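You operate a simulated robot arm through the tools that you are given. There is no shell and no other tool. Be economical: measure what you need, move in short steps, check, and stop when the job is done.

You run a simulated robot arm. Do the job below in one go: nothing can be reset, and whatever is moved stays where it is left.

JOB
Seal the open pack again and put it in the good tray.
Fine: lift it with the rocker and rock the pin down again.
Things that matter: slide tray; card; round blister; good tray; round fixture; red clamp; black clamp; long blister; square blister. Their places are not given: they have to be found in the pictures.

It is judged by the outcome, as a careful person would: the job done as asked, and still so three seconds after it is handed in. It fails if anything else is knocked over, pushed out of place, dropped, spilled or broken. Lids that push on must go on centred and level and be pressed home; caps that screw on are set level and turned clockwise until they are tight.

ROBOT AND FRAMES
A 7-joint arm with a two-finger parallel gripper, fixed in place. Base frame: the origin is at the foot of the arm, x ahead of it, y to its left, z up; the work surface is at about z = 0.74. Lengths are in m, angles in rad, forces in N, time in s.
With the tool pointing down near the work surface it reaches from about 0.2 to 0.68 m from the base axis. Its first joint turns from -1.152 to 1.152 rad. Payload 2.4 kg.
Tool frame: the origin (TCP) lies between the finger pads and is the grasp point; the fingertips stand 0.03 m ahead of it; z points along the fingers, y is the line along which they close. The gripper opens to 0.094 m. The fingers are 0.028 m wide and 0.01 m thick; the gripper's body (0.05 by 0.096 m) begins 0.055 m behind the TCP.
Orientation is that of the tool frame in the base frame, as [roll, pitch, yaw] about the fixed x, y, z axes, in that order (R = Rz(yaw) Ry(pitch) Rx(roll)). With the fingers straight down and closing along the base's y, the tool's x points along the base's -x, its y along +y and its z along -z.

CONTROLS
- The arm moves only by the tool apply_moves. Its argument "series" is one flat list of numbers, 7 for each row, row after row: the turn, a rotation vector about the tool's x, y, z in rad, then the shift along the tool's x, y, z in m, then the finger opening in m, from 0 to 0.094. In form: [wx, wy, wz, dx, dy, dz, claw, wx, wy, wz, dx, dy, dz, claw, ...]. A call has 1 to 20 rows; each row shifts and turns the commanded pose from where the row before left it, along the tool's axes as they then stand. Rows are played at 5 a second. More than 0.05 m and 0.15 rad between two rows, or a gripper value outside its range, and nothing of the call is played. A pose out of reach is approached as far as the arm can. The call stops where the force on the tool passes 90 N (or 10 N more than at its start, if that is more) or the arm is blocked; 0.2 s more then pass. Each finger travels about 0.153 m/s and halts on what it meets, pressing with about 28 N; the grip force reading is that of the motor and also rises with nothing between the fingers. The clock runs only during rows and for 0.2 s after the last one: add rows that do not move to give the fingers time. It gives the time, the measured TCP pose, the force on the tool (base axes), the opening and the grip force at its end, in the units of the frame above (readings bear some noise).
- Cameras (640 x 400 px; columns grow to the right, rows downward): "scene" is fixed at [0.0449, 0.4768, 1.4457]; the picture's right is [-0.71, -0.71, 0.00], its down [-0.39, 0.39, -0.84] and it looks along [0.59, -0.59, -0.55] (base axes); focal length 330 px, centre (320, 200). "wrist" rides on the gripper at [-0.037, 0, -0.058] in the tool frame; the picture's right is [0.00, -1.00, 0.00], its down [0.97, 0.00, -0.24] and it looks along [0.24, 0.00, 0.97] (tool axes); focal length 218 px, centre (320, 200).
- capture(camera): a new picture of that camera. No time passes.
- locate(camera, pixels): for up to 12 pixels [column, row] of the newest picture of that camera ("zoom" is the newest enlarged one), the place [x, y, z] in the base frame of the surface seen there, good to about 0.002 m. No time passes.
- enlarge(camera, box): a new picture of the part [left, top, right, bottom] of that camera's present view, enlarged. No time passes.
- job_done(): hands the job in; it is judged then, once.

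Work in short steps. Measure before you move; look again where a grasp or a placing could have gone wrong, and mend it. You have 80 turns and 38 pictures in all, those below and enlarged ones among them. Open the gripper and draw the arm clear of the work before you hand the job in, unless the task says otherwise; then end with one line.

The tools are called by a JSON object that holds its "api" and its "payload". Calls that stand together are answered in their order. apply_moves: Moves the arm, as the interface text tells. Its arguments: {"type":"object","properties":{"series":{"type":"array"}},"required":["series"]} The other tools are called the same way: capture (camera) takes a picture; locate (camera, pixels) gives the place of the surface under pixels of a picture; enlarge (camera, box) takes an enlarged picture of a part of a camera's view; job_done () hands the job in.

At the start:

```text
clock: 0.0
eef_pos: [0.3782, -0.0019, 1.1222]
ee_rot: [-3.141, 0.0, -3.141]
ft_force: [0.1, 0.3, -1.0]
gripper_width: 0.0942
finger_force: 0.2
```

scene: 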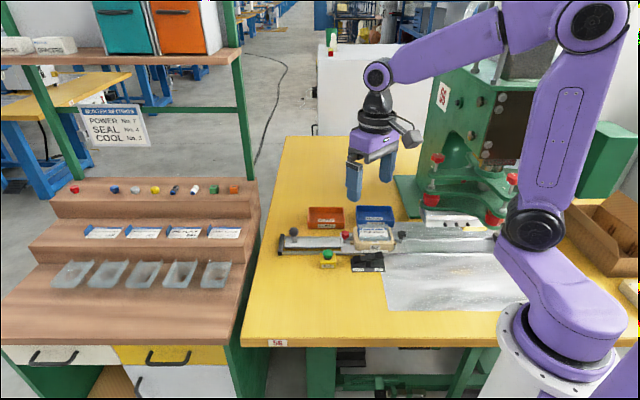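
wrist: 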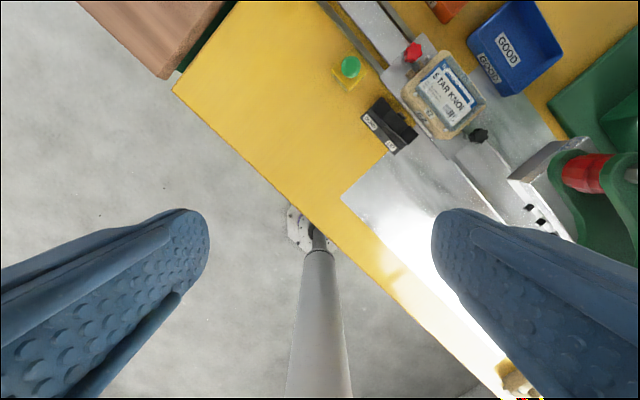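

I begin by enlarging the work area in the scene view and the sign.

{"api": "enlarge", "payload": {"camera": "scene", "box": [260, 140, 540, 315]}}

{"api": "enlarge", "payload": {"camera": "scene", "box": [20, 90, 260, 300]}}

{"api": "enlarge", "payload": {"camera": "wrist", "box": [320, 0, 640, 200]}}

```text
2.29 times, centred on (400, 228) of scene
```

zoom: 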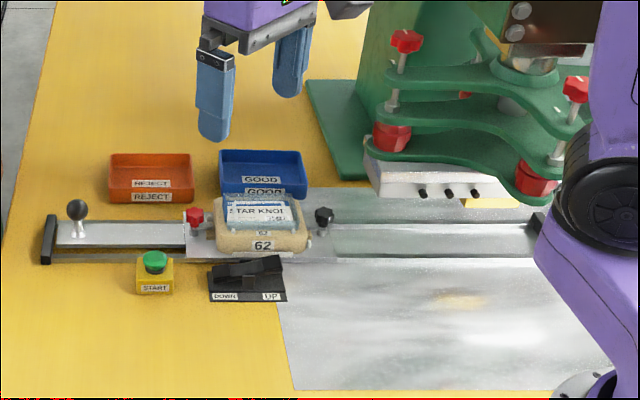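

```text
1.90 times, centred on (140, 195) of scene
```

zoom: 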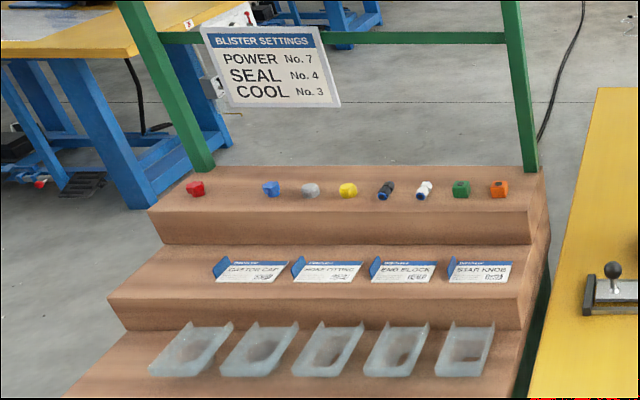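

```text
2.00 times, centred on (480, 100) of wrist
```

zoom: 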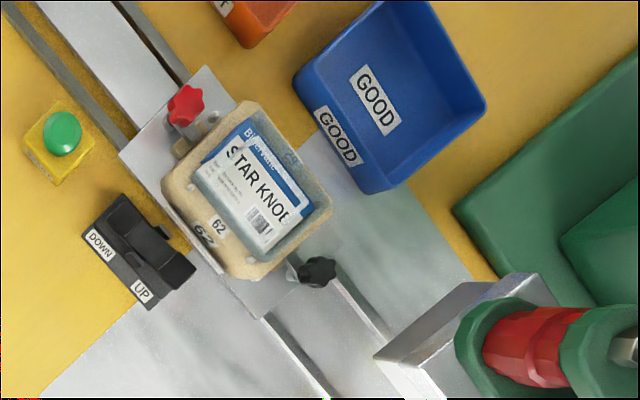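

The fixture (62) sits on the slide with a STAR KNOB pack in it; START button, rocker and press dials are near. I'll locate key points and look closely at the press panel.

{"api": "enlarge", "payload": {"camera": "scene", "box": [330, 210, 430, 275]}}

{"api": "enlarge", "payload": {"camera": "scene", "box": [410, 190, 510, 252]}}

{"api": "locate", "payload": {"camera": "scene", "pixels": [[294, 231], [345, 235], [402, 234], [374, 234], [327, 253], [360, 262], [378, 258], [325, 216], [374, 212], [449, 224], [281, 253], [495, 236]]}}

{"api": "locate", "payload": {"camera": "wrist", "pixels": [[412, 52], [478, 135], [445, 95], [350, 66], [382, 118], [400, 132], [508, 50], [405, 88], [465, 118], [428, 82], [440, 60], [455, 100]]}}

```text
6.15 times, centred on (380, 242) of scene
```

zoom: 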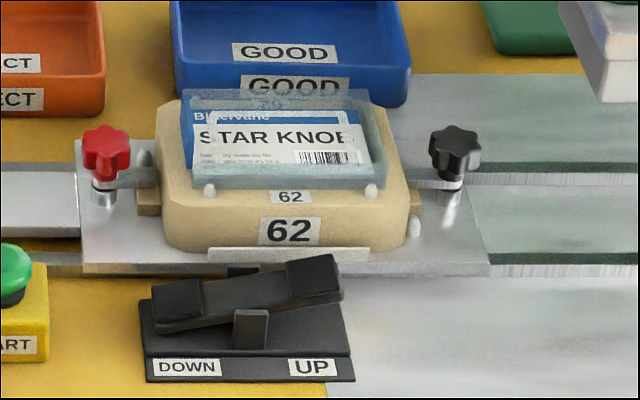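

```text
6.40 times, centred on (460, 221) of scene
```

zoom: 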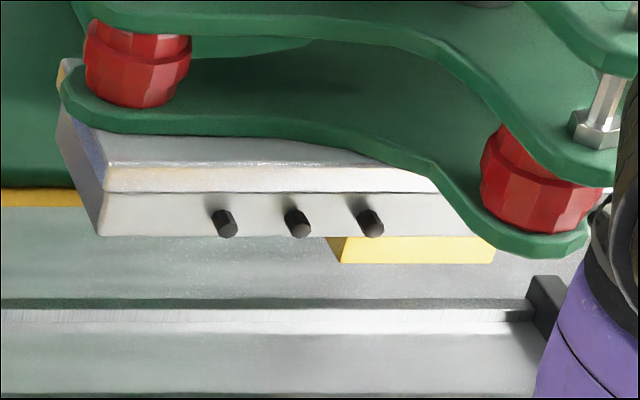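

```text
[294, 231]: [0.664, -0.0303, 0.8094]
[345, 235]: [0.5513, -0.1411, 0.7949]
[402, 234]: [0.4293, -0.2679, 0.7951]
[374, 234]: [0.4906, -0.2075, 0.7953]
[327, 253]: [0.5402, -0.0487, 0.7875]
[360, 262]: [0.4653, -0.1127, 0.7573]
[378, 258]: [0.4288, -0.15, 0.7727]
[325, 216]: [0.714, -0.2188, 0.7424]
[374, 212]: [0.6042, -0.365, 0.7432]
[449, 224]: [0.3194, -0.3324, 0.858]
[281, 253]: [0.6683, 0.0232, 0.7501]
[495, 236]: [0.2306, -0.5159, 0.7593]
```

```text
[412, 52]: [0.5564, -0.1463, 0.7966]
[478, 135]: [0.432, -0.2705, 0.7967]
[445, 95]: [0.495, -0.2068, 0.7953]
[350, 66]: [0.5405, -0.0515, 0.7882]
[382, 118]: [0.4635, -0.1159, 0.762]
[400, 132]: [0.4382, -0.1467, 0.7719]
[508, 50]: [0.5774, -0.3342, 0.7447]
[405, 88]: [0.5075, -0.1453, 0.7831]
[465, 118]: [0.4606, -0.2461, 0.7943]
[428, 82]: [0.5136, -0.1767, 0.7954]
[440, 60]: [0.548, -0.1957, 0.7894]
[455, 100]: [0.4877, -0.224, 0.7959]
```

Rail runs along (-0.707,-0.707); rocker is currently down on the DOWN side. Before moving over the fixture I measure the press extents.

{"api": "locate", "payload": {"camera": "scene", "pixels": [[440, 75], [437, 160], [433, 205], [513, 180], [500, 215], [395, 185], [425, 215], [484, 100], [520, 30], [440, 175], [424, 228], [478, 226]]}}

```text
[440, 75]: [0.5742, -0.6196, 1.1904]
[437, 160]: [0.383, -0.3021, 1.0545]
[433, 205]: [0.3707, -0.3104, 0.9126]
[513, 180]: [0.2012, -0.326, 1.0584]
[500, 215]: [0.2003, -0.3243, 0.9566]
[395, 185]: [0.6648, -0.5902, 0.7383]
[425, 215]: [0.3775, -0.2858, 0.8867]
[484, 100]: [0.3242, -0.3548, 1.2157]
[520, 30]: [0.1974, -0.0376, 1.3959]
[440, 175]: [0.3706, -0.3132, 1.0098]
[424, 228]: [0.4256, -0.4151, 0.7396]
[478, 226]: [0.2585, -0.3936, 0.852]
```

Press head lies at about (0.38,-0.30), up to z≈1.05 and column beyond. I move to a viewpoint above the fixture, aligned with the rail, staying high.

{"api": "apply_moves", "payload": {"series": [0, 0, 0, -0.026, -0.0392, 0, 0.094, 0, 0, 0, -0.026, -0.0392, 0, 0.094, 0, 0, 0, -0.026, -0.0392, 0, 0.094, 0, 0, 0, -0.026, -0.0392, 0, 0.094, 0, 0, 0, -0.026, -0.0392, 0.01, 0.094, 0, 0, 0, -0.026, -0.0392, 0.01, 0.094, 0, 0, 0.1309, 0, 0, 0, 0.094, 0, 0, 0.1309, 0, 0, 0, 0.094, 0, 0, 0.1309, 0, 0, 0, 0.094, 0, 0, 0.1309, 0, 0, 0, 0.094, 0, 0, 0.1309, 0, 0, 0, 0.094, 0, 0, 0.1309, 0, 0, 0, 0.094]}}

{"api": "capture", "payload": {"camera": "wrist"}}

{"api": "enlarge", "payload": {"camera": "wrist", "box": [240, 140, 400, 240]}}

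```text
clock: 2.6
eef_pos: [0.5349, -0.2371, 1.1033]
ee_rot: [3.141, 0.0, 2.355]
ft_force: [0.4, -0.7, -0.2]
gripper_width: 0.094
finger_force: 0.1
```

```text
30 pictures are left
```

wrist: 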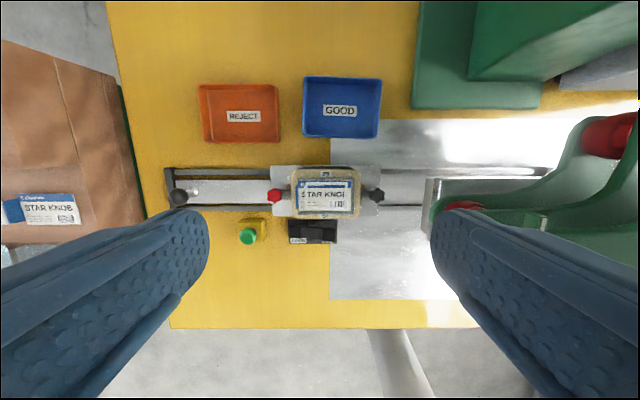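

```text
4.00 times, centred on (320, 190) of wrist
```

zoom: 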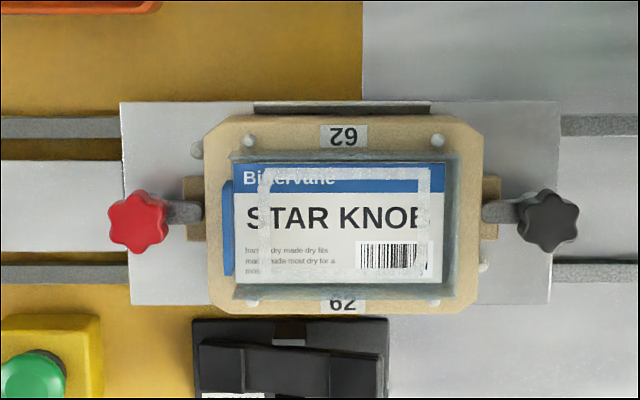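

The pack lies in fixture 62 with a blue card part sticking out on its left. I descend for a closer look (fingertips stay ~6 cm above the knobs).

{"api": "apply_moves", "payload": {"series": [0, 0, 0, 0.008, -0.0018, 0.04, 0.094, 0, 0, 0, 0.008, -0.0018, 0.04, 0.094, 0, 0, 0, 0.008, -0.0018, 0.04, 0.094, 0, 0, 0, 0.008, -0.0018, 0.04, 0.094, 0, 0, 0, 0.008, -0.0018, 0.04, 0.094]}}

{"api": "capture", "payload": {"camera": "wrist"}}

{"api": "enlarge", "payload": {"camera": "wrist", "box": [200, 110, 440, 260]}}

```text
clock: 3.8
eef_pos: [0.4989, -0.2144, 0.9027]
ee_rot: [3.141, -0.001, 2.357]
ft_force: [0.3, 0.2, 0.6]
gripper_width: 0.094
finger_force: 0.0
```

```text
28 pictures are left
```

wrist: 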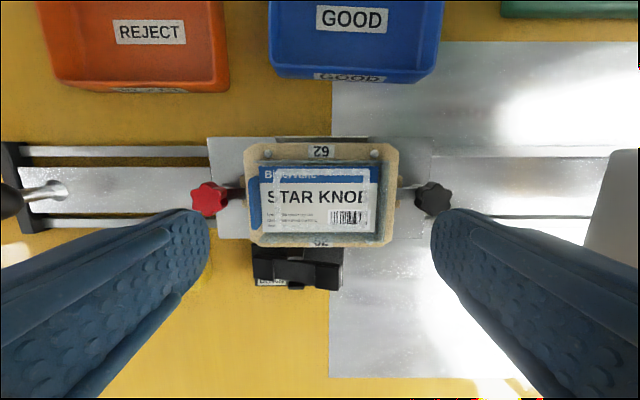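

```text
2.67 times, centred on (320, 185) of wrist
```

zoom: 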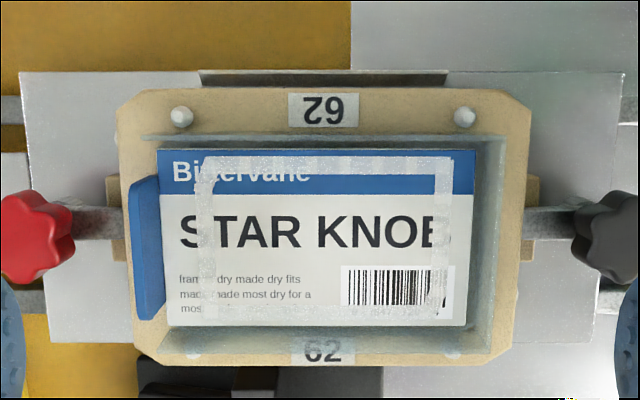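

The card lies in the blister with its old seal ring visible. I check levelness/centring with locate on card, fixture top, pegs, and controls.

{"api": "locate", "payload": {"camera": "zoom", "pixels": [[170, 190], [470, 190], [175, 315], [455, 315], [145, 250], [140, 110], [505, 110], [140, 340], [505, 340], [180, 115], [465, 115], [485, 240]]}}

{"api": "locate", "payload": {"camera": "wrist", "pixels": [[210, 199], [432, 198], [10, 200], [230, 230], [420, 225], [268, 268], [325, 272], [296, 275], [350, 60], [280, 75], [430, 78], [625, 215]]}}

{"api": "enlarge", "payload": {"camera": "scene", "box": [350, 215, 400, 250]}}

```text
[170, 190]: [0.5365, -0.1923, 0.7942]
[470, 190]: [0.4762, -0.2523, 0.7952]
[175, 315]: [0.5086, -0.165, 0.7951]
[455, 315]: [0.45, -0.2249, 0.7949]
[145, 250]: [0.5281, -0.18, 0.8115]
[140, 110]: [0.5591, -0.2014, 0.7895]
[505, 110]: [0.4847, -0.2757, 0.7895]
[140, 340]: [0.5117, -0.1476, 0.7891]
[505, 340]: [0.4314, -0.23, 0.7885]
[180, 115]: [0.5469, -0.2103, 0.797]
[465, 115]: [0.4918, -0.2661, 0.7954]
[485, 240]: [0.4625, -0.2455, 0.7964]
```

```text
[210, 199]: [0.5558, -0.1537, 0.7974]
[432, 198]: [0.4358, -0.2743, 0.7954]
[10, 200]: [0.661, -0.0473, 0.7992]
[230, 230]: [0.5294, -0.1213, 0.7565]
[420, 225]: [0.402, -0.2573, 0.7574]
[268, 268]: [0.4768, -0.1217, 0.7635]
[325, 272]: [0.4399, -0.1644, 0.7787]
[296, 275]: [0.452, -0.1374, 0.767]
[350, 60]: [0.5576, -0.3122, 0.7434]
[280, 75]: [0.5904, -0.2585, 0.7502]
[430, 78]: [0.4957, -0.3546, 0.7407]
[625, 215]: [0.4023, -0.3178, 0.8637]
```

```text
11.43 times, centred on (375, 232) of scene
```

zoom: 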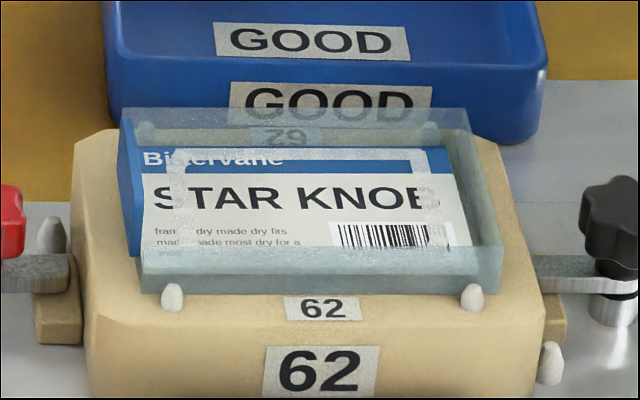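

The pack sits level (card z 0.795 at all corners) and centred with both clamps on. I check the three press knobs for markings.

{"api": "enlarge", "payload": {"camera": "scene", "box": [424, 210, 474, 241]}}

{"api": "enlarge", "payload": {"camera": "scene", "box": [270, 215, 400, 280]}}

```text
12.80 times, centred on (449, 226) of scene
```

zoom: 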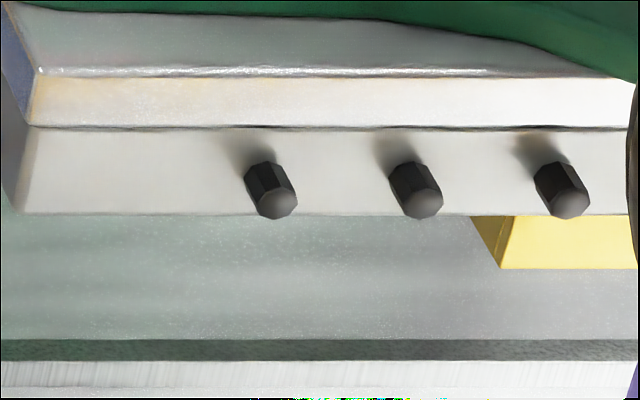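

```text
4.92 times, centred on (335, 248) of scene
```

zoom: 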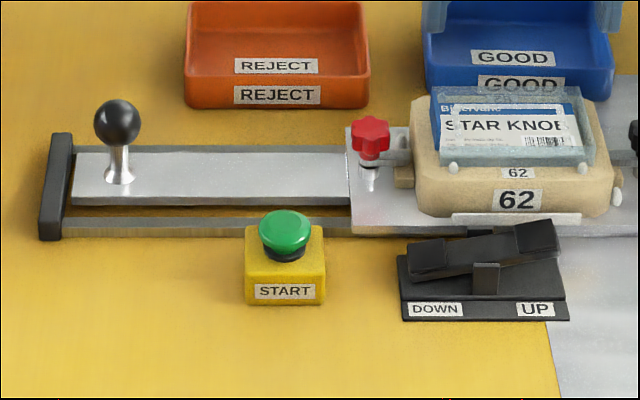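

No dial settings visible, so the cycle is: slide in by the ball handle, START, slide out, rocker UP, take pack, rocker DOWN. I move above the ball handle (~(0.672,-0.039)) and look.

{"api": "apply_moves", "payload": {"series": [0, 0, 0, 0, 0.041, 0, 0.094, 0, 0, 0, 0, 0.041, 0, 0.094, 0, 0, 0, 0, 0.041, 0, 0.094, 0, 0, 0, 0, 0.041, 0, 0.094, 0, 0, 0, 0, 0.041, 0, 0.094, 0, 0, 0, 0, 0.041, 0, 0.094]}}

{"api": "capture", "payload": {"camera": "wrist"}}

```text
clock: 5.2
eef_pos: [0.6708, -0.0408, 0.9001]
ee_rot: [-3.141, -0.002, 2.356]
ft_force: [-0.2, -1.4, -0.7]
gripper_width: 0.0938
finger_force: 0.0
```

```text
23 pictures are left
```

wrist: 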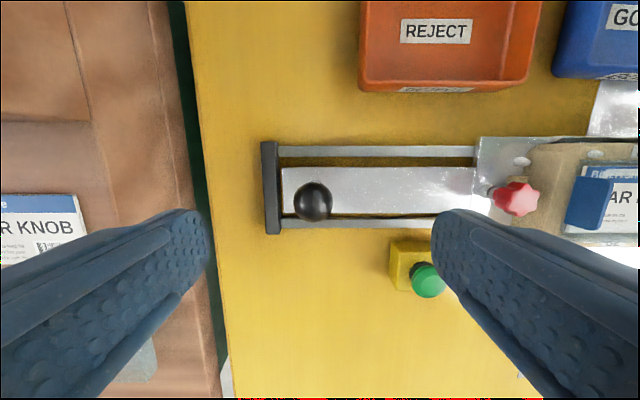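

Ball at (313,201) i.e. ~5 mm left of the tool axis. I descend onto it and close along the rail.

{"api": "apply_moves", "payload": {"series": [0, 0, 0, 0.0005, 0.005, 0.03, 0.094, 0, 0, 0, 0, 0, 0.035, 0.094, 0, 0, 0, 0, 0, 0.034, 0.094, 0, 0, 0, 0, 0, 0, 0.06, 0, 0, 0, 0, 0, 0, 0.03, 0, 0, 0, 0, 0, 0, 0.02, 0, 0, 0, 0, 0, 0, 0.02]}}

{"api": "enlarge", "payload": {"camera": "scene", "box": [250, 170, 410, 290]}}

```text
clock: 6.8
eef_pos: [0.6772, -0.0416, 0.8014]
ee_rot: [-3.141, 0.0, 2.355]
ft_force: [-8.7, -3.3, 2.7]
gripper_width: 0.0343
finger_force: 45.2
```

```text
3.33 times, centred on (330, 230) of scene
```

zoom: 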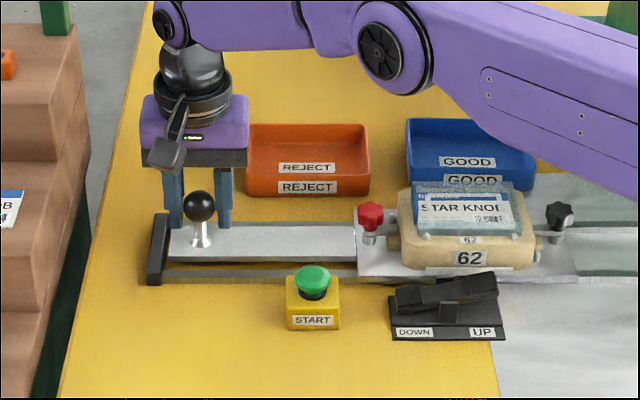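

The fingers hold the ball (width 0.034, 45 N). I push the slide toward the press 0.10 m first.

{"api": "apply_moves", "payload": {"series": [0, 0, 0, 0, -0.02, 0, 0.02, 0, 0, 0, 0, -0.02, 0, 0.02, 0, 0, 0, 0, -0.02, 0, 0.02, 0, 0, 0, 0, -0.02, 0, 0.02, 0, 0, 0, 0, -0.02, 0, 0.02]}}

{"api": "capture", "payload": {"camera": "scene"}}

```text
clock: 8.0
eef_pos: [0.6084, -0.1096, 0.8014]
ee_rot: [-3.14, -0.002, 2.355]
ft_force: [3.0, -1.6, -11.2]
gripper_width: 0.0341
finger_force: 45.1
```

```text
21 pictures are left
```

scene: 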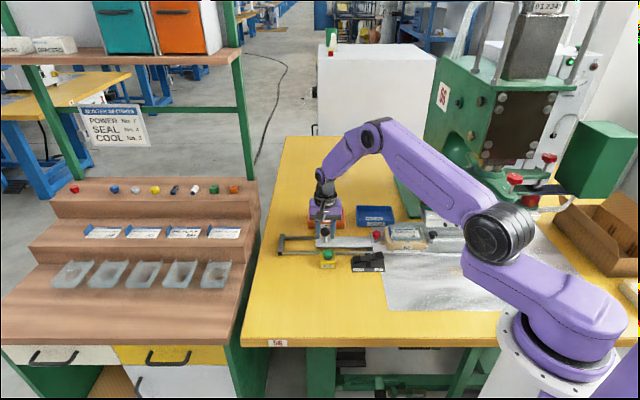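

The slide follows freely. I push another 0.09 m, then gently.

{"api": "apply_moves", "payload": {"series": [0, 0, 0, 0, -0.02, 0, 0.02, 0, 0, 0, 0, -0.02, 0, 0.02, 0, 0, 0, 0, -0.02, 0, 0.02, 0, 0, 0, 0, -0.015, 0, 0.02, 0, 0, 0, 0, -0.01, 0, 0.02]}}

{"api": "enlarge", "payload": {"camera": "scene", "box": [300, 150, 540, 300]}}

```text
clock: 9.2
eef_pos: [0.5462, -0.1682, 0.8034]
ee_rot: [-3.139, -0.003, 2.359]
ft_force: [-5.9, 6.7, -1.9]
gripper_width: 0.0328
finger_force: 45.4
```

```text
2.67 times, centred on (420, 225) of scene
```

zoom: 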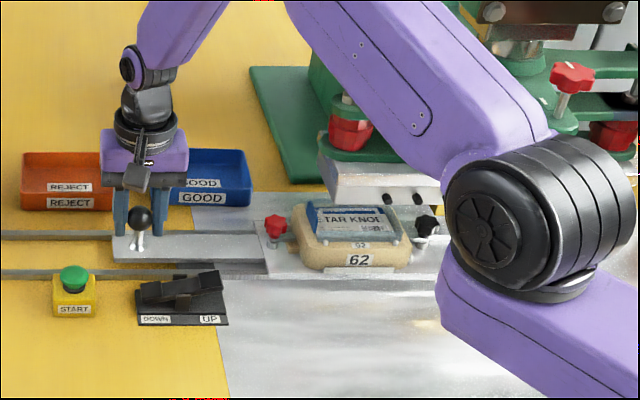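

Slide advanced ~0.185 m. I check the elbow clearance to the press.

{"api": "locate", "payload": {"camera": "zoom", "pixels": [[500, 210], [400, 90], [420, 160], [348, 135], [570, 75], [560, 150], [450, 100], [380, 195], [275, 225], [426, 225], [360, 222], [139, 215]]}}

```text
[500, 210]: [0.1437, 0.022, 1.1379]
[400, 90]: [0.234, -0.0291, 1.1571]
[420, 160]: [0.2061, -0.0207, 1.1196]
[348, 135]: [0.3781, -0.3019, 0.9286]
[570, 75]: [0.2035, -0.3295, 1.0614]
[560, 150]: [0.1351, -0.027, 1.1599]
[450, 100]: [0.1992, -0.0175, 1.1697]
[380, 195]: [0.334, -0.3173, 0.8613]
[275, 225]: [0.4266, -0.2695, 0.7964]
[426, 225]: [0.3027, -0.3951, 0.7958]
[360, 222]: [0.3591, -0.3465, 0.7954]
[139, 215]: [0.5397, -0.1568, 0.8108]
```

Arm is far from the press. Fixture centre is at s≈0.023; I continue in 1 cm steps looking for the stop.

{"api": "apply_moves", "payload": {"series": [0, 0, 0, 0, -0.01, 0, 0.02, 0, 0, 0, 0, -0.01, 0, 0.02, 0, 0, 0, 0, -0.01, 0, 0.02, 0, 0, 0, 0, 0, 0, 0.02]}}

{"api": "enlarge", "payload": {"camera": "scene", "box": [360, 190, 460, 260]}}

```text
clock: 10.2
eef_pos: [0.525, -0.1887, 0.8034]
ee_rot: [-3.139, -0.005, 2.358]
ft_force: [-14.6, 17.1, 15.7]
gripper_width: 0.0327
finger_force: 45.0
```

```text
5.71 times, centred on (410, 225) of scene
```

zoom: 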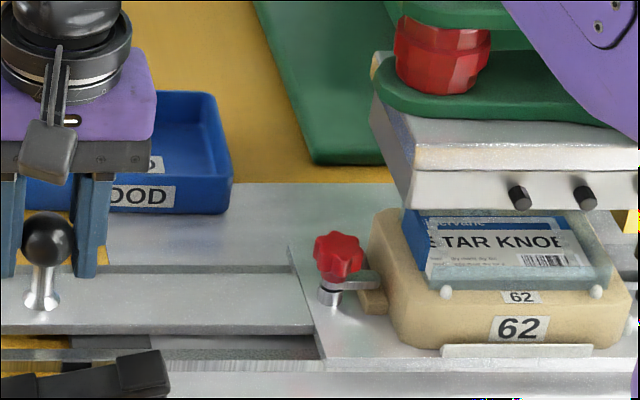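

Still moving freely. I compare platen edges with the fixture.

{"api": "locate", "payload": {"camera": "zoom", "pixels": [[418, 200], [416, 180], [630, 205], [518, 195], [583, 195], [450, 285], [596, 292], [338, 250], [390, 100], [405, 195]]}}

```text
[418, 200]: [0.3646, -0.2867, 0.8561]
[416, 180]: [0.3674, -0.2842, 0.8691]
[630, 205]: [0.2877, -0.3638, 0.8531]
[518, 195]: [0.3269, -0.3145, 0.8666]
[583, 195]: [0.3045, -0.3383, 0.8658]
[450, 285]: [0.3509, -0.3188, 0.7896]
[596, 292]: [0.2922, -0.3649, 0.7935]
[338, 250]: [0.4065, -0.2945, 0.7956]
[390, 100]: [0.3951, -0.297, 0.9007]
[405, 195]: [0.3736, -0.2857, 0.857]
```

Platen centre is around s≈-0.016 to -0.024, fixture centre about -0.012. I ease lateral force and advance in 5 mm steps to feel for the stop.

{"api": "apply_moves", "payload": {"series": [0, 0, 0, 0.003, -0.005, 0, 0.02, 0, 0, 0, 0, -0.005, 0, 0.02, 0, 0, 0, 0, 0, 0, 0.02]}}

```text
clock: 11.0
eef_pos: [0.518, -0.1971, 0.8045]
ee_rot: [3.139, 0.004, 2.355]
ft_force: [1.1, -2.2, 5.9]
gripper_width: 0.033
finger_force: 44.2
```

{"api": "apply_moves", "payload": {"series": [0, 0, 0, 0, -0.005, 0, 0.02, 0, 0, 0, 0, -0.005, 0, 0.02, 0, 0, 0, 0, 0, 0, 0.02]}}

{"api": "enlarge", "payload": {"camera": "scene", "box": [380, 190, 500, 260]}}

```text
clock: 11.8
eef_pos: [0.5069, -0.2016, 0.8033]
ee_rot: [3.14, -0.002, 2.357]
ft_force: [-5.5, 7.7, 16.0]
gripper_width: 0.0307
finger_force: 45.5
```

```text
5.33 times, centred on (440, 225) of scene
```

zoom: 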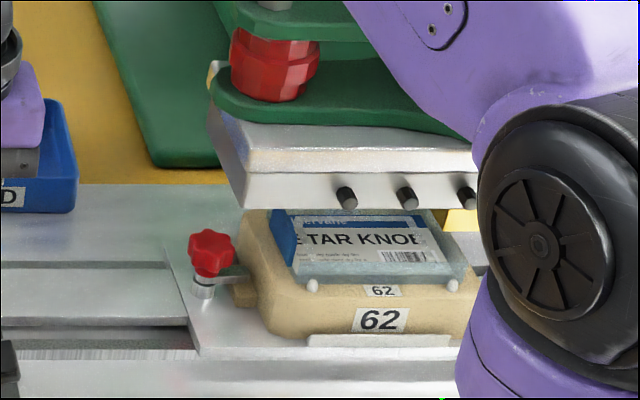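

I verify whether the slide truly followed, locating pegs, clamp, platen and ball.

{"api": "locate", "payload": {"camera": "zoom", "pixels": [[312, 286], [452, 286], [211, 245], [248, 203], [345, 192], [405, 193], [462, 192], [470, 270], [382, 292], [235, 297], [300, 260]]}}

{"api": "capture", "payload": {"camera": "wrist"}}

```text
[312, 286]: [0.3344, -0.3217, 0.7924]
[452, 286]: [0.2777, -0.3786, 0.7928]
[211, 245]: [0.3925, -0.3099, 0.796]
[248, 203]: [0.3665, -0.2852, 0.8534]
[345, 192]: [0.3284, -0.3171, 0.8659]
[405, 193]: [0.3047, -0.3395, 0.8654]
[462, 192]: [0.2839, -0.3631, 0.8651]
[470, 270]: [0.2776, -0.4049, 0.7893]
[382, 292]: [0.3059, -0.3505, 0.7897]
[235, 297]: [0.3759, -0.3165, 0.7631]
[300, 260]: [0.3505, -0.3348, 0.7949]
```

```text
17 pictures are left
```

wrist: 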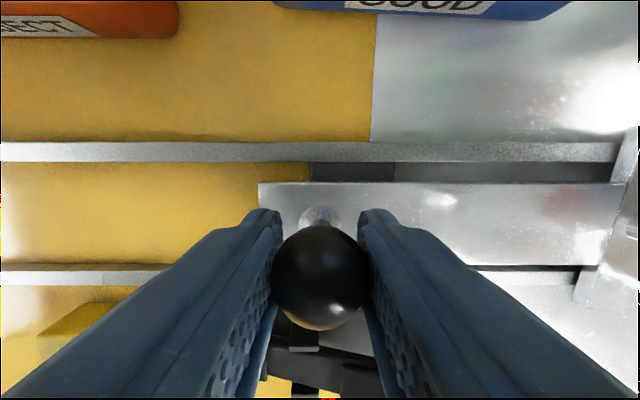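

The slide did follow; reading the spider knobs again, the ram centre is near s≈-0.08, consistent with the rail's end stop. I recentre on the ball (+4 mm tool x) and push on 3 cm.

{"api": "apply_moves", "payload": {"series": [0, 0, 0, 0.004, -0.005, 0, 0.02, 0, 0, 0, 0, -0.01, 0, 0.02, 0, 0, 0, 0, -0.01, 0, 0.02, 0, 0, 0, 0, -0.005, 0, 0.02, 0, 0, 0, 0, 0, 0, 0.02]}}

{"api": "capture", "payload": {"camera": "scene"}}

```text
clock: 13.0
eef_pos: [0.4874, -0.223, 0.8035]
ee_rot: [3.139, 0.007, 2.356]
ft_force: [19.1, -19.5, -23.8]
gripper_width: 0.0307
finger_force: 44.8
```

```text
16 pictures are left
```

scene: 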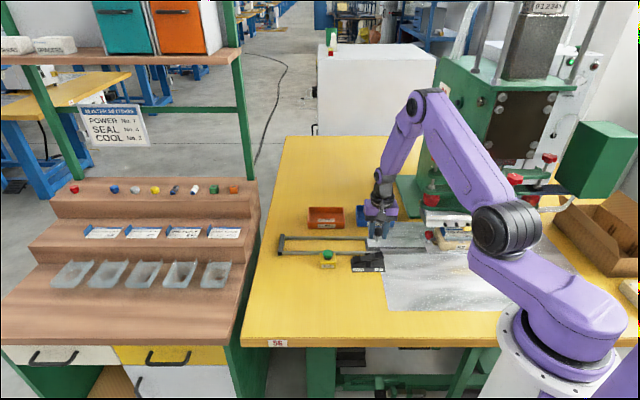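

Another 29 mm with no stop; I relax the lateral offset and continue slowly.

{"api": "apply_moves", "payload": {"series": [0, 0, 0, -0.003, -0.005, 0, 0.02, 0, 0, 0, 0, -0.005, 0, 0.02, 0, 0, 0, 0, -0.005, 0, 0.02, 0, 0, 0, 0, -0.005, 0, 0.02, 0, 0, 0, 0, 0, 0, 0.02]}}

```text
clock: 14.2
eef_pos: [0.4718, -0.2364, 0.803]
ee_rot: [3.141, 0.0, 2.356]
ft_force: [7.6, -6.2, -13.0]
gripper_width: 0.0304
finger_force: 44.7
```

{"api": "apply_moves", "payload": {"series": [0, 0, 0, 0, -0.005, 0, 0.02, 0, 0, 0, 0, -0.005, 0, 0.02, 0, 0, 0, 0, 0, 0, 0.02]}}

{"api": "enlarge", "payload": {"camera": "scene", "box": [360, 170, 500, 260]}}

```text
clock: 15.0
eef_pos: [0.4653, -0.2447, 0.8036]
ee_rot: [-3.14, -0.003, 2.357]
ft_force: [0.4, -1.5, -3.5]
gripper_width: 0.0303
finger_force: 44.7
```

```text
4.44 times, centred on (430, 215) of scene
```

zoom: 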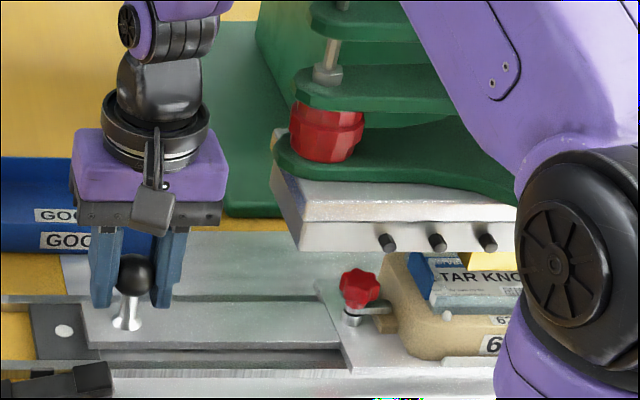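

Pin plate uncovered at lower left; slide still free. Continue 1.5 cm.

{"api": "apply_moves", "payload": {"series": [0, 0, 0, 0, -0.005, 0, 0.02, 0, 0, 0, 0, -0.005, 0, 0.02, 0, 0, 0, 0, -0.005, 0, 0.02, 0, 0, 0, 0, 0, 0, 0.02]}}

```text
clock: 16.0
eef_pos: [0.4607, -0.2497, 0.803]
ee_rot: [3.141, 0.002, 2.369]
ft_force: [32.5, 28.4, -7.8]
gripper_width: 0.0307
finger_force: 45.2
```

Stop reached (≈43 N along the rail). I relieve, open, and rise straight up off the ball.

{"api": "apply_moves", "payload": {"series": [0, 0, 0, 0, 0.004, 0, 0.02, 0, 0, 0, 0, 0.003, 0, 0.04, 0, 0, 0, 0, 0, 0, 0.07, 0, 0, 0, 0, 0, 0, 0.07, 0, 0, 0, 0, 0, -0.03, 0.07, 0, 0, 0, 0, 0, -0.03, 0.07, 0, 0, 0, 0, 0.03, -0.03, 0.07]}}

{"api": "capture", "payload": {"camera": "wrist"}}

```text
clock: 17.6
eef_pos: [0.4827, -0.2277, 0.8941]
ee_rot: [-3.14, -0.001, 2.356]
ft_force: [0.5, 0.2, 0.0]
gripper_width: 0.0702
finger_force: 0.1
```

```text
14 pictures are left
```

wrist: 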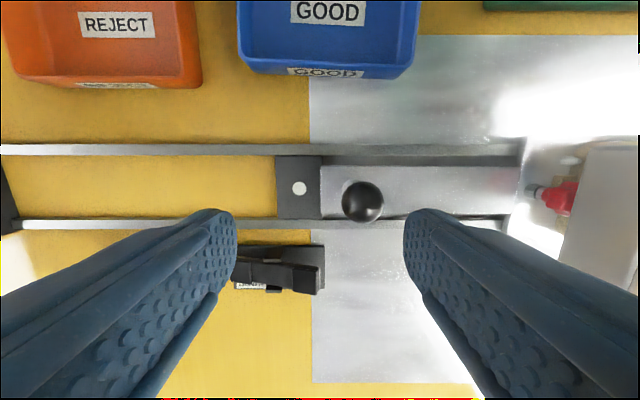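

Slide stays at the stop. I close the fingers and go above the START button at (0.5405,-0.0505).

{"api": "apply_moves", "payload": {"series": [0, 0, 0, 0.0169, 0.0332, 0, 0.04, 0, 0, 0, 0.0169, 0.0332, 0, 0.02, 0, 0, 0, 0.0169, 0.0332, 0, 0.0, 0, 0, 0, 0.0169, 0.0332, 0, 0.0, 0, 0, 0, 0.0168, 0.0334, 0, 0.0, 0, 0, 0, 0, 0, 0.03, 0, 0, 0, 0, 0, 0, 0.025, 0]}}

{"api": "enlarge", "payload": {"camera": "scene", "box": [280, 180, 400, 280]}}

```text
clock: 19.2
eef_pos: [0.5387, -0.0505, 0.8357]
ee_rot: [-3.141, 0.0, 2.356]
ft_force: [0.8, 0.0, 0.8]
gripper_width: 0.0001
finger_force: 27.8
```

```text
4.00 times, centred on (340, 230) of scene
```

zoom: 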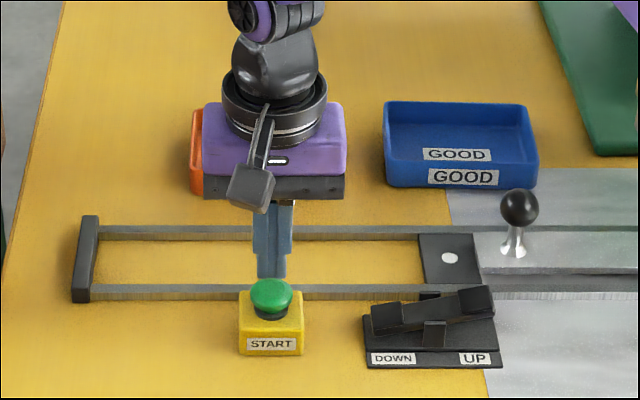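

Fingers are directly above the button. I press down slowly.

{"api": "apply_moves", "payload": {"series": [0, 0, 0, 0, 0, 0.007, 0, 0, 0, 0, 0, 0, 0.004, 0, 0, 0, 0, 0, 0, 0.004, 0, 0, 0, 0, 0, 0, 0.004, 0, 0, 0, 0, 0, 0, 0.004, 0]}}

```text
clock: 20.4
eef_pos: [0.5388, -0.051, 0.8154]
ee_rot: [3.141, 0.0, 2.356]
ft_force: [-1.1, -0.7, 1.2]
gripper_width: 0.0
finger_force: 28.1
```

{"api": "apply_moves", "payload": {"series": [0, 0, 0, 0, 0, 0.003, 0, 0, 0, 0, 0, 0, 0.003, 0, 0, 0, 0, 0, 0, 0, 0]}}

{"api": "enlarge", "payload": {"camera": "scene", "box": [280, 150, 500, 290]}}

```text
clock: 21.2
eef_pos: [0.54, -0.0514, 0.8105]
ee_rot: [-3.141, -0.001, 2.357]
ft_force: [-7.9, 1.1, 20.1]
gripper_width: 0.0001
finger_force: 28.1
```

```text
2.86 times, centred on (390, 220) of scene
```

zoom: 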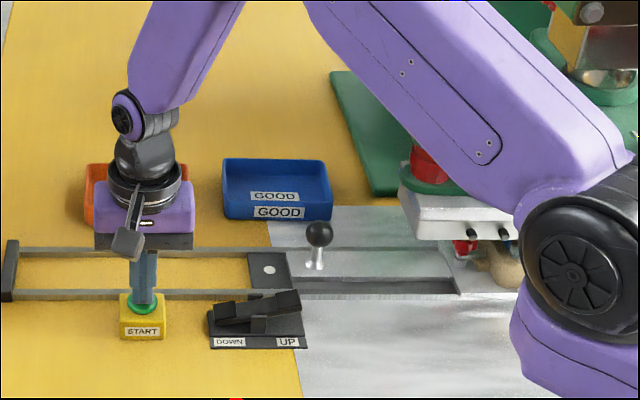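

Contact 20 N and the platen seems to be coming down. I lift off and wait out the cycle.

{"api": "apply_moves", "payload": {"series": [0, 0, 0, 0, 0, -0.03, 0, 0, 0, 0, 0, 0, -0.04, 0, 0, 0, 0, 0, 0, 0, 0, 0, 0, 0, 0, 0, 0, 0, 0, 0, 0, 0, 0, 0, 0, 0, 0, 0, 0, 0, 0, 0]}}

{"api": "enlarge", "payload": {"camera": "scene", "box": [280, 150, 500, 290]}}

```text
clock: 22.6
eef_pos: [0.5396, -0.0506, 0.8784]
ee_rot: [-3.141, -0.001, 2.355]
ft_force: [-0.1, -0.2, 0.1]
gripper_width: 0.0
finger_force: 27.9
```

```text
2.86 times, centred on (390, 220) of scene
```

zoom: 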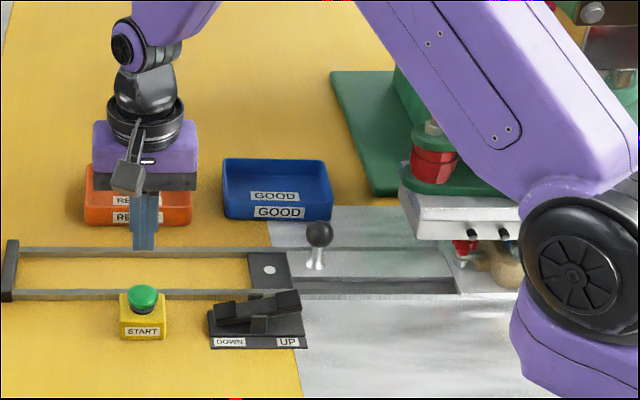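

The platen has come down about 2.5 cm (knob row 224.6→232). I wait.

{"api": "apply_moves", "payload": {"series": [0, 0, 0, 0, 0, 0, 0, 0, 0, 0, 0, 0, 0, 0, 0, 0, 0, 0, 0, 0, 0, 0, 0, 0, 0, 0, 0, 0, 0, 0, 0, 0, 0, 0, 0, 0, 0, 0, 0, 0, 0, 0, 0, 0, 0, 0, 0, 0, 0, 0, 0, 0, 0, 0, 0, 0, 0, 0, 0, 0, 0, 0, 0, 0, 0, 0, 0, 0, 0, 0, 0, 0, 0, 0, 0, 0, 0, 0, 0, 0, 0, 0, 0, 0, 0, 0, 0, 0, 0, 0, 0, 0, 0, 0, 0, 0, 0, 0, 0, 0, 0, 0, 0, 0, 0, 0, 0, 0, 0, 0, 0, 0, 0, 0, 0, 0, 0, 0, 0, 0, 0, 0, 0, 0, 0, 0, 0, 0, 0, 0, 0, 0, 0, 0, 0, 0, 0, 0, 0, 0]}}

{"api": "apply_moves", "payload": {"series": [0, 0, 0, 0, 0, 0, 0, 0, 0, 0, 0, 0, 0, 0, 0, 0, 0, 0, 0, 0, 0, 0, 0, 0, 0, 0, 0, 0, 0, 0, 0, 0, 0, 0, 0, 0, 0, 0, 0, 0, 0, 0, 0, 0, 0, 0, 0, 0, 0, 0, 0, 0, 0, 0, 0, 0, 0, 0, 0, 0, 0, 0, 0, 0, 0, 0, 0, 0, 0, 0, 0, 0, 0, 0, 0, 0, 0, 0, 0, 0, 0, 0, 0, 0, 0, 0, 0, 0, 0, 0, 0, 0, 0, 0, 0, 0, 0, 0, 0, 0, 0, 0, 0, 0, 0, 0, 0, 0, 0, 0, 0, 0, 0, 0, 0, 0, 0, 0, 0, 0, 0, 0, 0, 0, 0, 0, 0, 0, 0, 0, 0, 0, 0, 0, 0, 0, 0, 0, 0, 0]}}

{"api": "enlarge", "payload": {"camera": "scene", "box": [280, 150, 500, 290]}}

```text
clock: 26.8
eef_pos: [0.5388, -0.0508, 0.8798]
ee_rot: [-3.141, 0.0, 2.357]
ft_force: [0.5, 0.2, 0.1]
gripper_width: 0.0004
finger_force: 28.5
```

```text
clock: 31.0
eef_pos: [0.541, -0.0507, 0.88]
ee_rot: [-3.141, -0.001, 2.357]
ft_force: [-0.1, 0.1, -0.7]
gripper_width: 0.0002
finger_force: 27.8
```

```text
2.86 times, centred on (390, 220) of scene
```

zoom: 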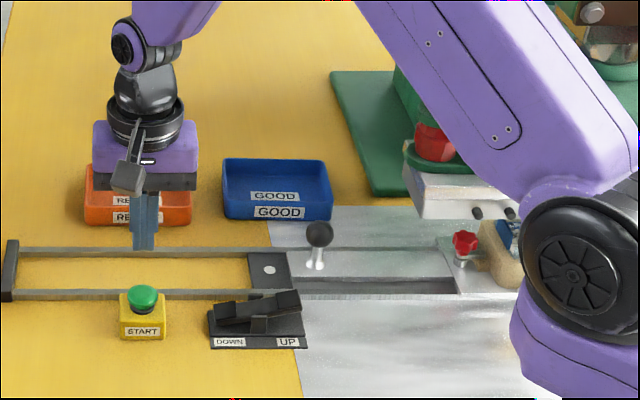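

The press has reopened. I open the fingers to 0.08 and return to the ball at (0.4625,-0.248).

{"api": "apply_moves", "payload": {"series": [0, 0, 0, -0.0212, -0.0345, 0, 0.08, 0, 0, 0, -0.0212, -0.0345, 0, 0.08, 0, 0, 0, -0.0212, -0.0345, 0, 0.08, 0, 0, 0, -0.0211, -0.0345, 0, 0.08, 0, 0, 0, 0, -0.0345, 0, 0.08, 0, 0, 0, 0, -0.0218, 0, 0.08, 0, 0, 0, 0, 0, 0, 0.08]}}

{"api": "capture", "payload": {"camera": "wrist"}}

```text
clock: 32.6
eef_pos: [0.4614, -0.2487, 0.879]
ee_rot: [-3.14, -0.001, 2.357]
ft_force: [-0.3, -1.4, -0.7]
gripper_width: 0.08
finger_force: 0.1
```

```text
9 pictures are left
```

wrist: 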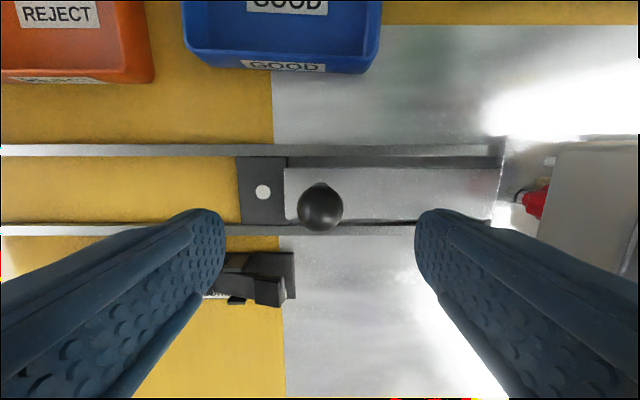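

Ball at (320,206), centred between the fingers. Descend and grip.

{"api": "apply_moves", "payload": {"series": [0, 0, 0, 0.001, 0, 0.03, 0.08, 0, 0, 0, 0, 0, 0.03, 0.08, 0, 0, 0, 0, 0, 0.017, 0.08, 0, 0, 0, 0, 0, 0, 0.05, 0, 0, 0, 0, 0, 0, 0.02, 0, 0, 0, 0, 0, 0, 0.02, 0, 0, 0, 0, 0, 0, 0.02]}}

```text
clock: 34.2
eef_pos: [0.4612, -0.2478, 0.802]
ee_rot: [-3.14, -0.002, 2.356]
ft_force: [-1.2, -2.0, -8.0]
gripper_width: 0.0303
finger_force: 44.8
```

Gripped (0.030 m). Pull the slide back along the rail, 0.27 m smoothly, then gently to the stop.

{"api": "apply_moves", "payload": {"series": [0, 0, 0, 0, 0.008, 0, 0.02, 0, 0, 0, 0, 0.015, 0, 0.02, 0, 0, 0, 0, 0.02, 0, 0.02, 0, 0, 0, 0, 0.02, 0, 0.02, 0, 0, 0, 0, 0.02, 0, 0.02, 0, 0, 0, 0, 0.02, 0, 0.02, 0, 0, 0, 0, 0.02, 0, 0.02, 0, 0, 0, 0, 0.02, 0, 0.02, 0, 0, 0, 0, 0.02, 0, 0.02, 0, 0, 0, 0, 0.02, 0, 0.02, 0, 0, 0, 0, 0.02, 0, 0.02, 0, 0, 0, 0, 0.02, 0, 0.02, 0, 0, 0, 0, 0.02, 0, 0.02, 0, 0, 0, 0, 0.015, 0, 0.02, 0, 0, 0, 0, 0.008, 0, 0.02, 0, 0, 0, 0, 0, 0, 0.02]}}

```text
clock: 37.6
eef_pos: [0.6486, -0.0608, 0.8027]
ee_rot: [-3.141, 0.003, 2.356]
ft_force: [9.7, -10.3, -9.9]
gripper_width: 0.0305
finger_force: 44.5
```

{"api": "apply_moves", "payload": {"series": [0, 0, 0, -0.002, 0.008, 0, 0.02, 0, 0, 0, 0, 0.008, 0, 0.02, 0, 0, 0, 0, 0.008, 0, 0.02, 0, 0, 0, 0, 0.006, 0, 0.02, 0, 0, 0, 0, 0.005, 0, 0.02, 0, 0, 0, 0, 0.003, 0, 0.02, 0, 0, 0, 0, 0, 0, 0.02]}}

```text
clock: 39.2
eef_pos: [0.674, -0.0366, 0.8017]
ee_rot: [-3.131, -0.008, 2.352]
ft_force: [-37.9, -7.5, 21.2]
gripper_width: 0.0301
finger_force: 44.6
```

At the outer stop again (s 0.451, reaction ~32 N). Relieve, open, rise.

{"api": "apply_moves", "payload": {"series": [0, 0, 0, 0, -0.003, 0, 0.02, 0, 0, 0, 0, 0, 0, 0.05, 0, 0, 0, 0, 0, 0, 0.08, 0, 0, 0, 0, 0, 0, 0.08, 0, 0, 0, 0, 0, -0.04, 0.08, 0, 0, 0, 0, 0, -0.04, 0.08, 0, 0, 0, 0, -0.04, -0.02, 0.08, 0, 0, 0, 0, -0.04, 0, 0.04, 0, 0, 0, 0, -0.04, 0, 0.0, 0, 0, 0, 0, -0.04, 0, 0.0]}}

{"api": "capture", "payload": {"camera": "wrist"}}

```text
clock: 41.4
eef_pos: [0.5642, -0.149, 0.9028]
ee_rot: [-3.141, 0.002, 2.357]
ft_force: [-0.3, -0.8, 0.6]
gripper_width: 0.0002
finger_force: 27.6
```

```text
8 pictures are left
```

wrist: 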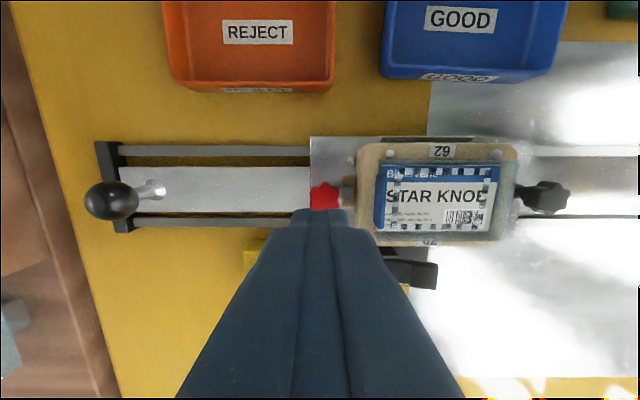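

The seal line is now visible. I locate the rocker's UP pad near (422,272) precisely.

{"api": "locate", "payload": {"camera": "wrist", "pixels": [[412, 268], [425, 265], [425, 275], [435, 275], [430, 285], [400, 255], [410, 285], [440, 205], [500, 200], [380, 200], [390, 225], [490, 160]]}}

{"api": "locate", "payload": {"camera": "scene", "pixels": [[377, 253], [381, 254], [385, 253], [380, 258], [374, 256], [360, 259], [371, 260], [362, 265]]}}

```text
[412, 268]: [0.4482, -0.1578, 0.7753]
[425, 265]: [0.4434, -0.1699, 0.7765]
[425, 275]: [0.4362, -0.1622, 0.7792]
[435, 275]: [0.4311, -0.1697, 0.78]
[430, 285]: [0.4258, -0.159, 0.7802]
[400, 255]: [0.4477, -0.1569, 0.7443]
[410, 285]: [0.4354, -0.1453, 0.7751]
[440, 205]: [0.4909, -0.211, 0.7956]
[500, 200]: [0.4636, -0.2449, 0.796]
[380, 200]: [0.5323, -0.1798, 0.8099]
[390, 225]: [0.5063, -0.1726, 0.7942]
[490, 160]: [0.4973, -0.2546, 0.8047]
```

```text
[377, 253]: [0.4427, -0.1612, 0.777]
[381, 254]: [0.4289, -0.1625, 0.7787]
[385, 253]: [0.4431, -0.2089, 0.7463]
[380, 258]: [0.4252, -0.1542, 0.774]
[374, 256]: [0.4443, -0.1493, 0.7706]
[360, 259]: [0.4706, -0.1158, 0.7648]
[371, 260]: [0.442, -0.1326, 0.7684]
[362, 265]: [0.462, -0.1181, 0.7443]
```

UP pad centre ≈(0.435,-0.160,0.779). I move the closed fingers above its outer part (0.427,-0.161) and lower to just above.

{"api": "apply_moves", "payload": {"series": [0, 0, 0, 0.022, -0.0264, 0, 0, 0, 0, 0, 0.022, -0.0264, 0, 0, 0, 0, 0, 0.022, -0.0264, 0, 0, 0, 0, 0, 0.022, -0.0264, 0, 0, 0, 0, 0, 0, 0, 0.035, 0, 0, 0, 0, 0, 0, 0.04, 0, 0, 0, 0, 0, 0, 0, 0]}}

{"api": "apply_moves", "payload": {"series": [0, 0, 0, 0, 0, 0.008, 0, 0, 0, 0, 0, 0, 0.006, 0, 0, 0, 0, 0, 0, 0.005, 0, 0, 0, 0, 0, 0, 0.005, 0, 0, 0, 0, 0, 0, 0.004, 0, 0, 0, 0, 0, 0, 0, 0]}}

```text
clock: 43.0
eef_pos: [0.4246, -0.1629, 0.8291]
ee_rot: [3.141, 0.001, 2.356]
ft_force: [0.2, 0.2, 0.2]
gripper_width: 0.0
finger_force: 28.0
```

```text
clock: 44.4
eef_pos: [0.4247, -0.1624, 0.799]
ee_rot: [-3.141, 0.001, 2.358]
ft_force: [-0.8, 0.4, 1.2]
gripper_width: 0.0
finger_force: 27.7
```

Tip is ~1 cm below the old pad height with little force; I look at the rocker and pack.

{"api": "enlarge", "payload": {"camera": "scene", "box": [330, 200, 430, 275]}}

```text
5.33 times, centred on (380, 238) of scene
```

zoom: 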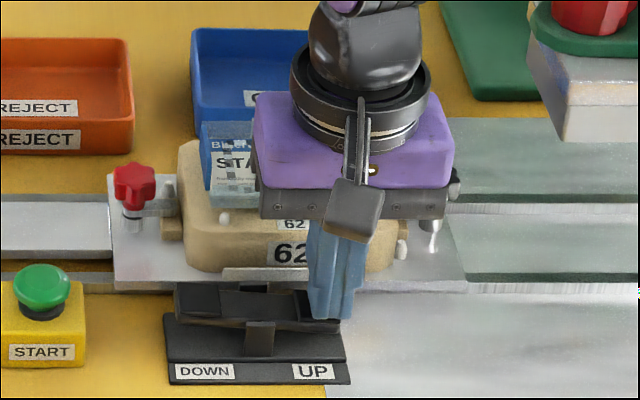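

The rocker is rocking to UP. Press a few mm more to ensure it's fully over.

{"api": "apply_moves", "payload": {"series": [0, 0, 0, 0, 0, 0.003, 0, 0, 0, 0, 0, 0, 0.003, 0, 0, 0, 0, 0, 0, 0, 0]}}

```text
clock: 45.2
eef_pos: [0.425, -0.1609, 0.7938]
ee_rot: [-3.14, -0.001, 2.358]
ft_force: [-5.2, 5.3, 25.9]
gripper_width: 0.0001
finger_force: 27.9
```

Bottomed with 26 N. I rise and view the raised pack from above with fingers open.

{"api": "apply_moves", "payload": {"series": [0, 0, 0, 0, 0, -0.04, 0, 0, 0, 0, 0, 0, -0.045, 0, 0, 0, 0, 0, 0, -0.045, 0.05, 0, 0, 0, -0.024, 0.003, 0, 0.094, 0, 0, 0, -0.024, 0.003, 0, 0.094, 0, 0, 0, -0.024, 0.003, 0, 0.094, 0, 0, 0, -0.023, 0.004, 0, 0.094]}}

{"api": "enlarge", "payload": {"camera": "wrist", "box": [220, 110, 420, 260]}}

{"api": "enlarge", "payload": {"camera": "scene", "box": [340, 215, 420, 275]}}

```text
clock: 46.8
eef_pos: [0.5015, -0.2195, 0.9231]
ee_rot: [-3.141, 0.002, 2.355]
ft_force: [-0.6, -0.1, -0.2]
gripper_width: 0.0939
finger_force: 0.0
```

```text
2.67 times, centred on (320, 185) of wrist
```

zoom: 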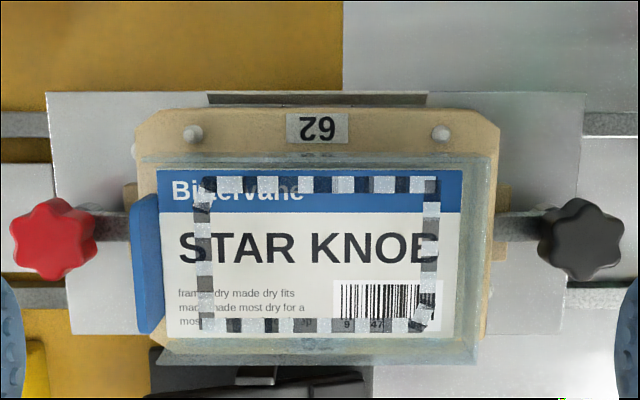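

```text
6.67 times, centred on (380, 245) of scene
```

zoom: 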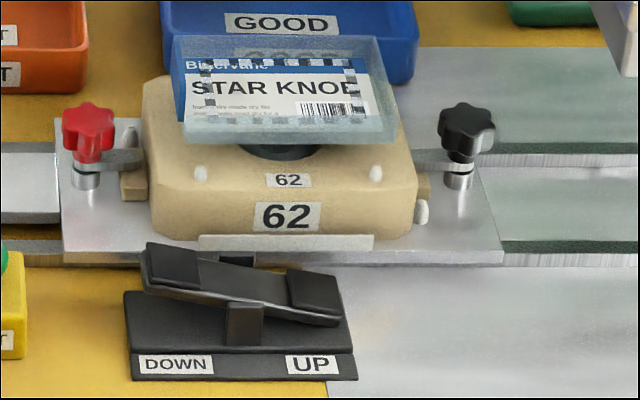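

The pack is lifted and the seal line is dashed in. I measure the pack edges and height.

{"api": "locate", "payload": {"camera": "zoom", "pixels": [[186, 128], [392, 130], [186, 138], [392, 141], [178, 60], [300, 118], [230, 75], [372, 45], [385, 90], [270, 130], [280, 150], [300, 39]]}}

```text
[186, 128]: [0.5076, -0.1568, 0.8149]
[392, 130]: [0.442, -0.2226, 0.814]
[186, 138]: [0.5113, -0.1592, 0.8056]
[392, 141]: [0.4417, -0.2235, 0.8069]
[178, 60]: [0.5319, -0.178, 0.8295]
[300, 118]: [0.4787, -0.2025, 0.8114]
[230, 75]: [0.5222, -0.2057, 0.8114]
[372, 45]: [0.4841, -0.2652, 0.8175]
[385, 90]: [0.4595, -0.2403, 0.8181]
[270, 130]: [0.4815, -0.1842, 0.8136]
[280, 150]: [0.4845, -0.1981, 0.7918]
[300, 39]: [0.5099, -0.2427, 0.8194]
```

Pack is ~0.095 long (s) and ~0.063 wide (l), walls z 0.804–0.820, card at 0.811. I centre over it and rotate −90° so the fingers close across its width.

{"api": "apply_moves", "payload": {"series": [0, 0, 0, 0.0089, 0.0023, 0, 0.094, 0, 0, -0.1428, 0, 0, 0, 0.094, 0, 0, -0.1428, 0, 0, 0, 0.094, 0, 0, -0.1428, 0, 0, 0, 0.094, 0, 0, -0.1428, 0, 0, 0, 0.094, 0, 0, -0.1428, 0, 0, 0, 0.094, 0, 0, -0.1428, 0, 0, 0, 0.094, 0, 0, -0.1428, 0, 0, 0, 0.094, 0, 0, -0.1428, 0, 0, 0, 0.094, 0, 0, -0.1428, 0, 0, 0, 0.094, 0, 0, -0.1428, 0, 0, 0, 0.094, 0, 0, -0.1428, 0, 0, 0, 0.094]}}

{"api": "capture", "payload": {"camera": "wrist"}}

```text
clock: 49.4
eef_pos: [0.4972, -0.2123, 0.9233]
ee_rot: [-3.141, 0.0, -2.352]
ft_force: [0.4, 0.0, 0.1]
gripper_width: 0.0939
finger_force: 0.1
```

```text
4 pictures are left
```

wrist: 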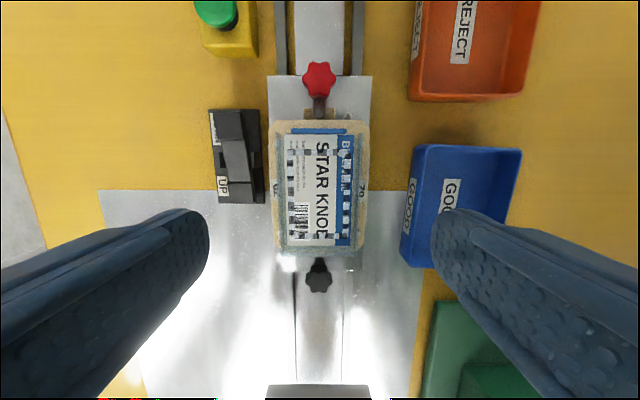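

Pack centred at ~(319,190). I locate its edges and the good tray's corners/floor/rim.

{"api": "locate", "payload": {"camera": "wrist", "pixels": [[282, 190], [355, 190], [320, 133], [320, 245], [318, 190], [418, 148], [520, 153], [403, 262], [450, 185], [505, 165], [425, 255], [428, 160]]}}

```text
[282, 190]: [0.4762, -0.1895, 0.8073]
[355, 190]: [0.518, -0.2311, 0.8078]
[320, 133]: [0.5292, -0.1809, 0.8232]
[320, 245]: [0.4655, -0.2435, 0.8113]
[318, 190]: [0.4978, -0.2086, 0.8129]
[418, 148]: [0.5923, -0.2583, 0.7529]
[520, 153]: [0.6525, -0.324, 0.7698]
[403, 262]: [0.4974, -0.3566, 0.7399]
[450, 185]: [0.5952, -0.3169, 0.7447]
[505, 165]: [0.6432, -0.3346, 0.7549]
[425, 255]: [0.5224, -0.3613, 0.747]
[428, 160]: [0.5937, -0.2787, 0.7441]
```

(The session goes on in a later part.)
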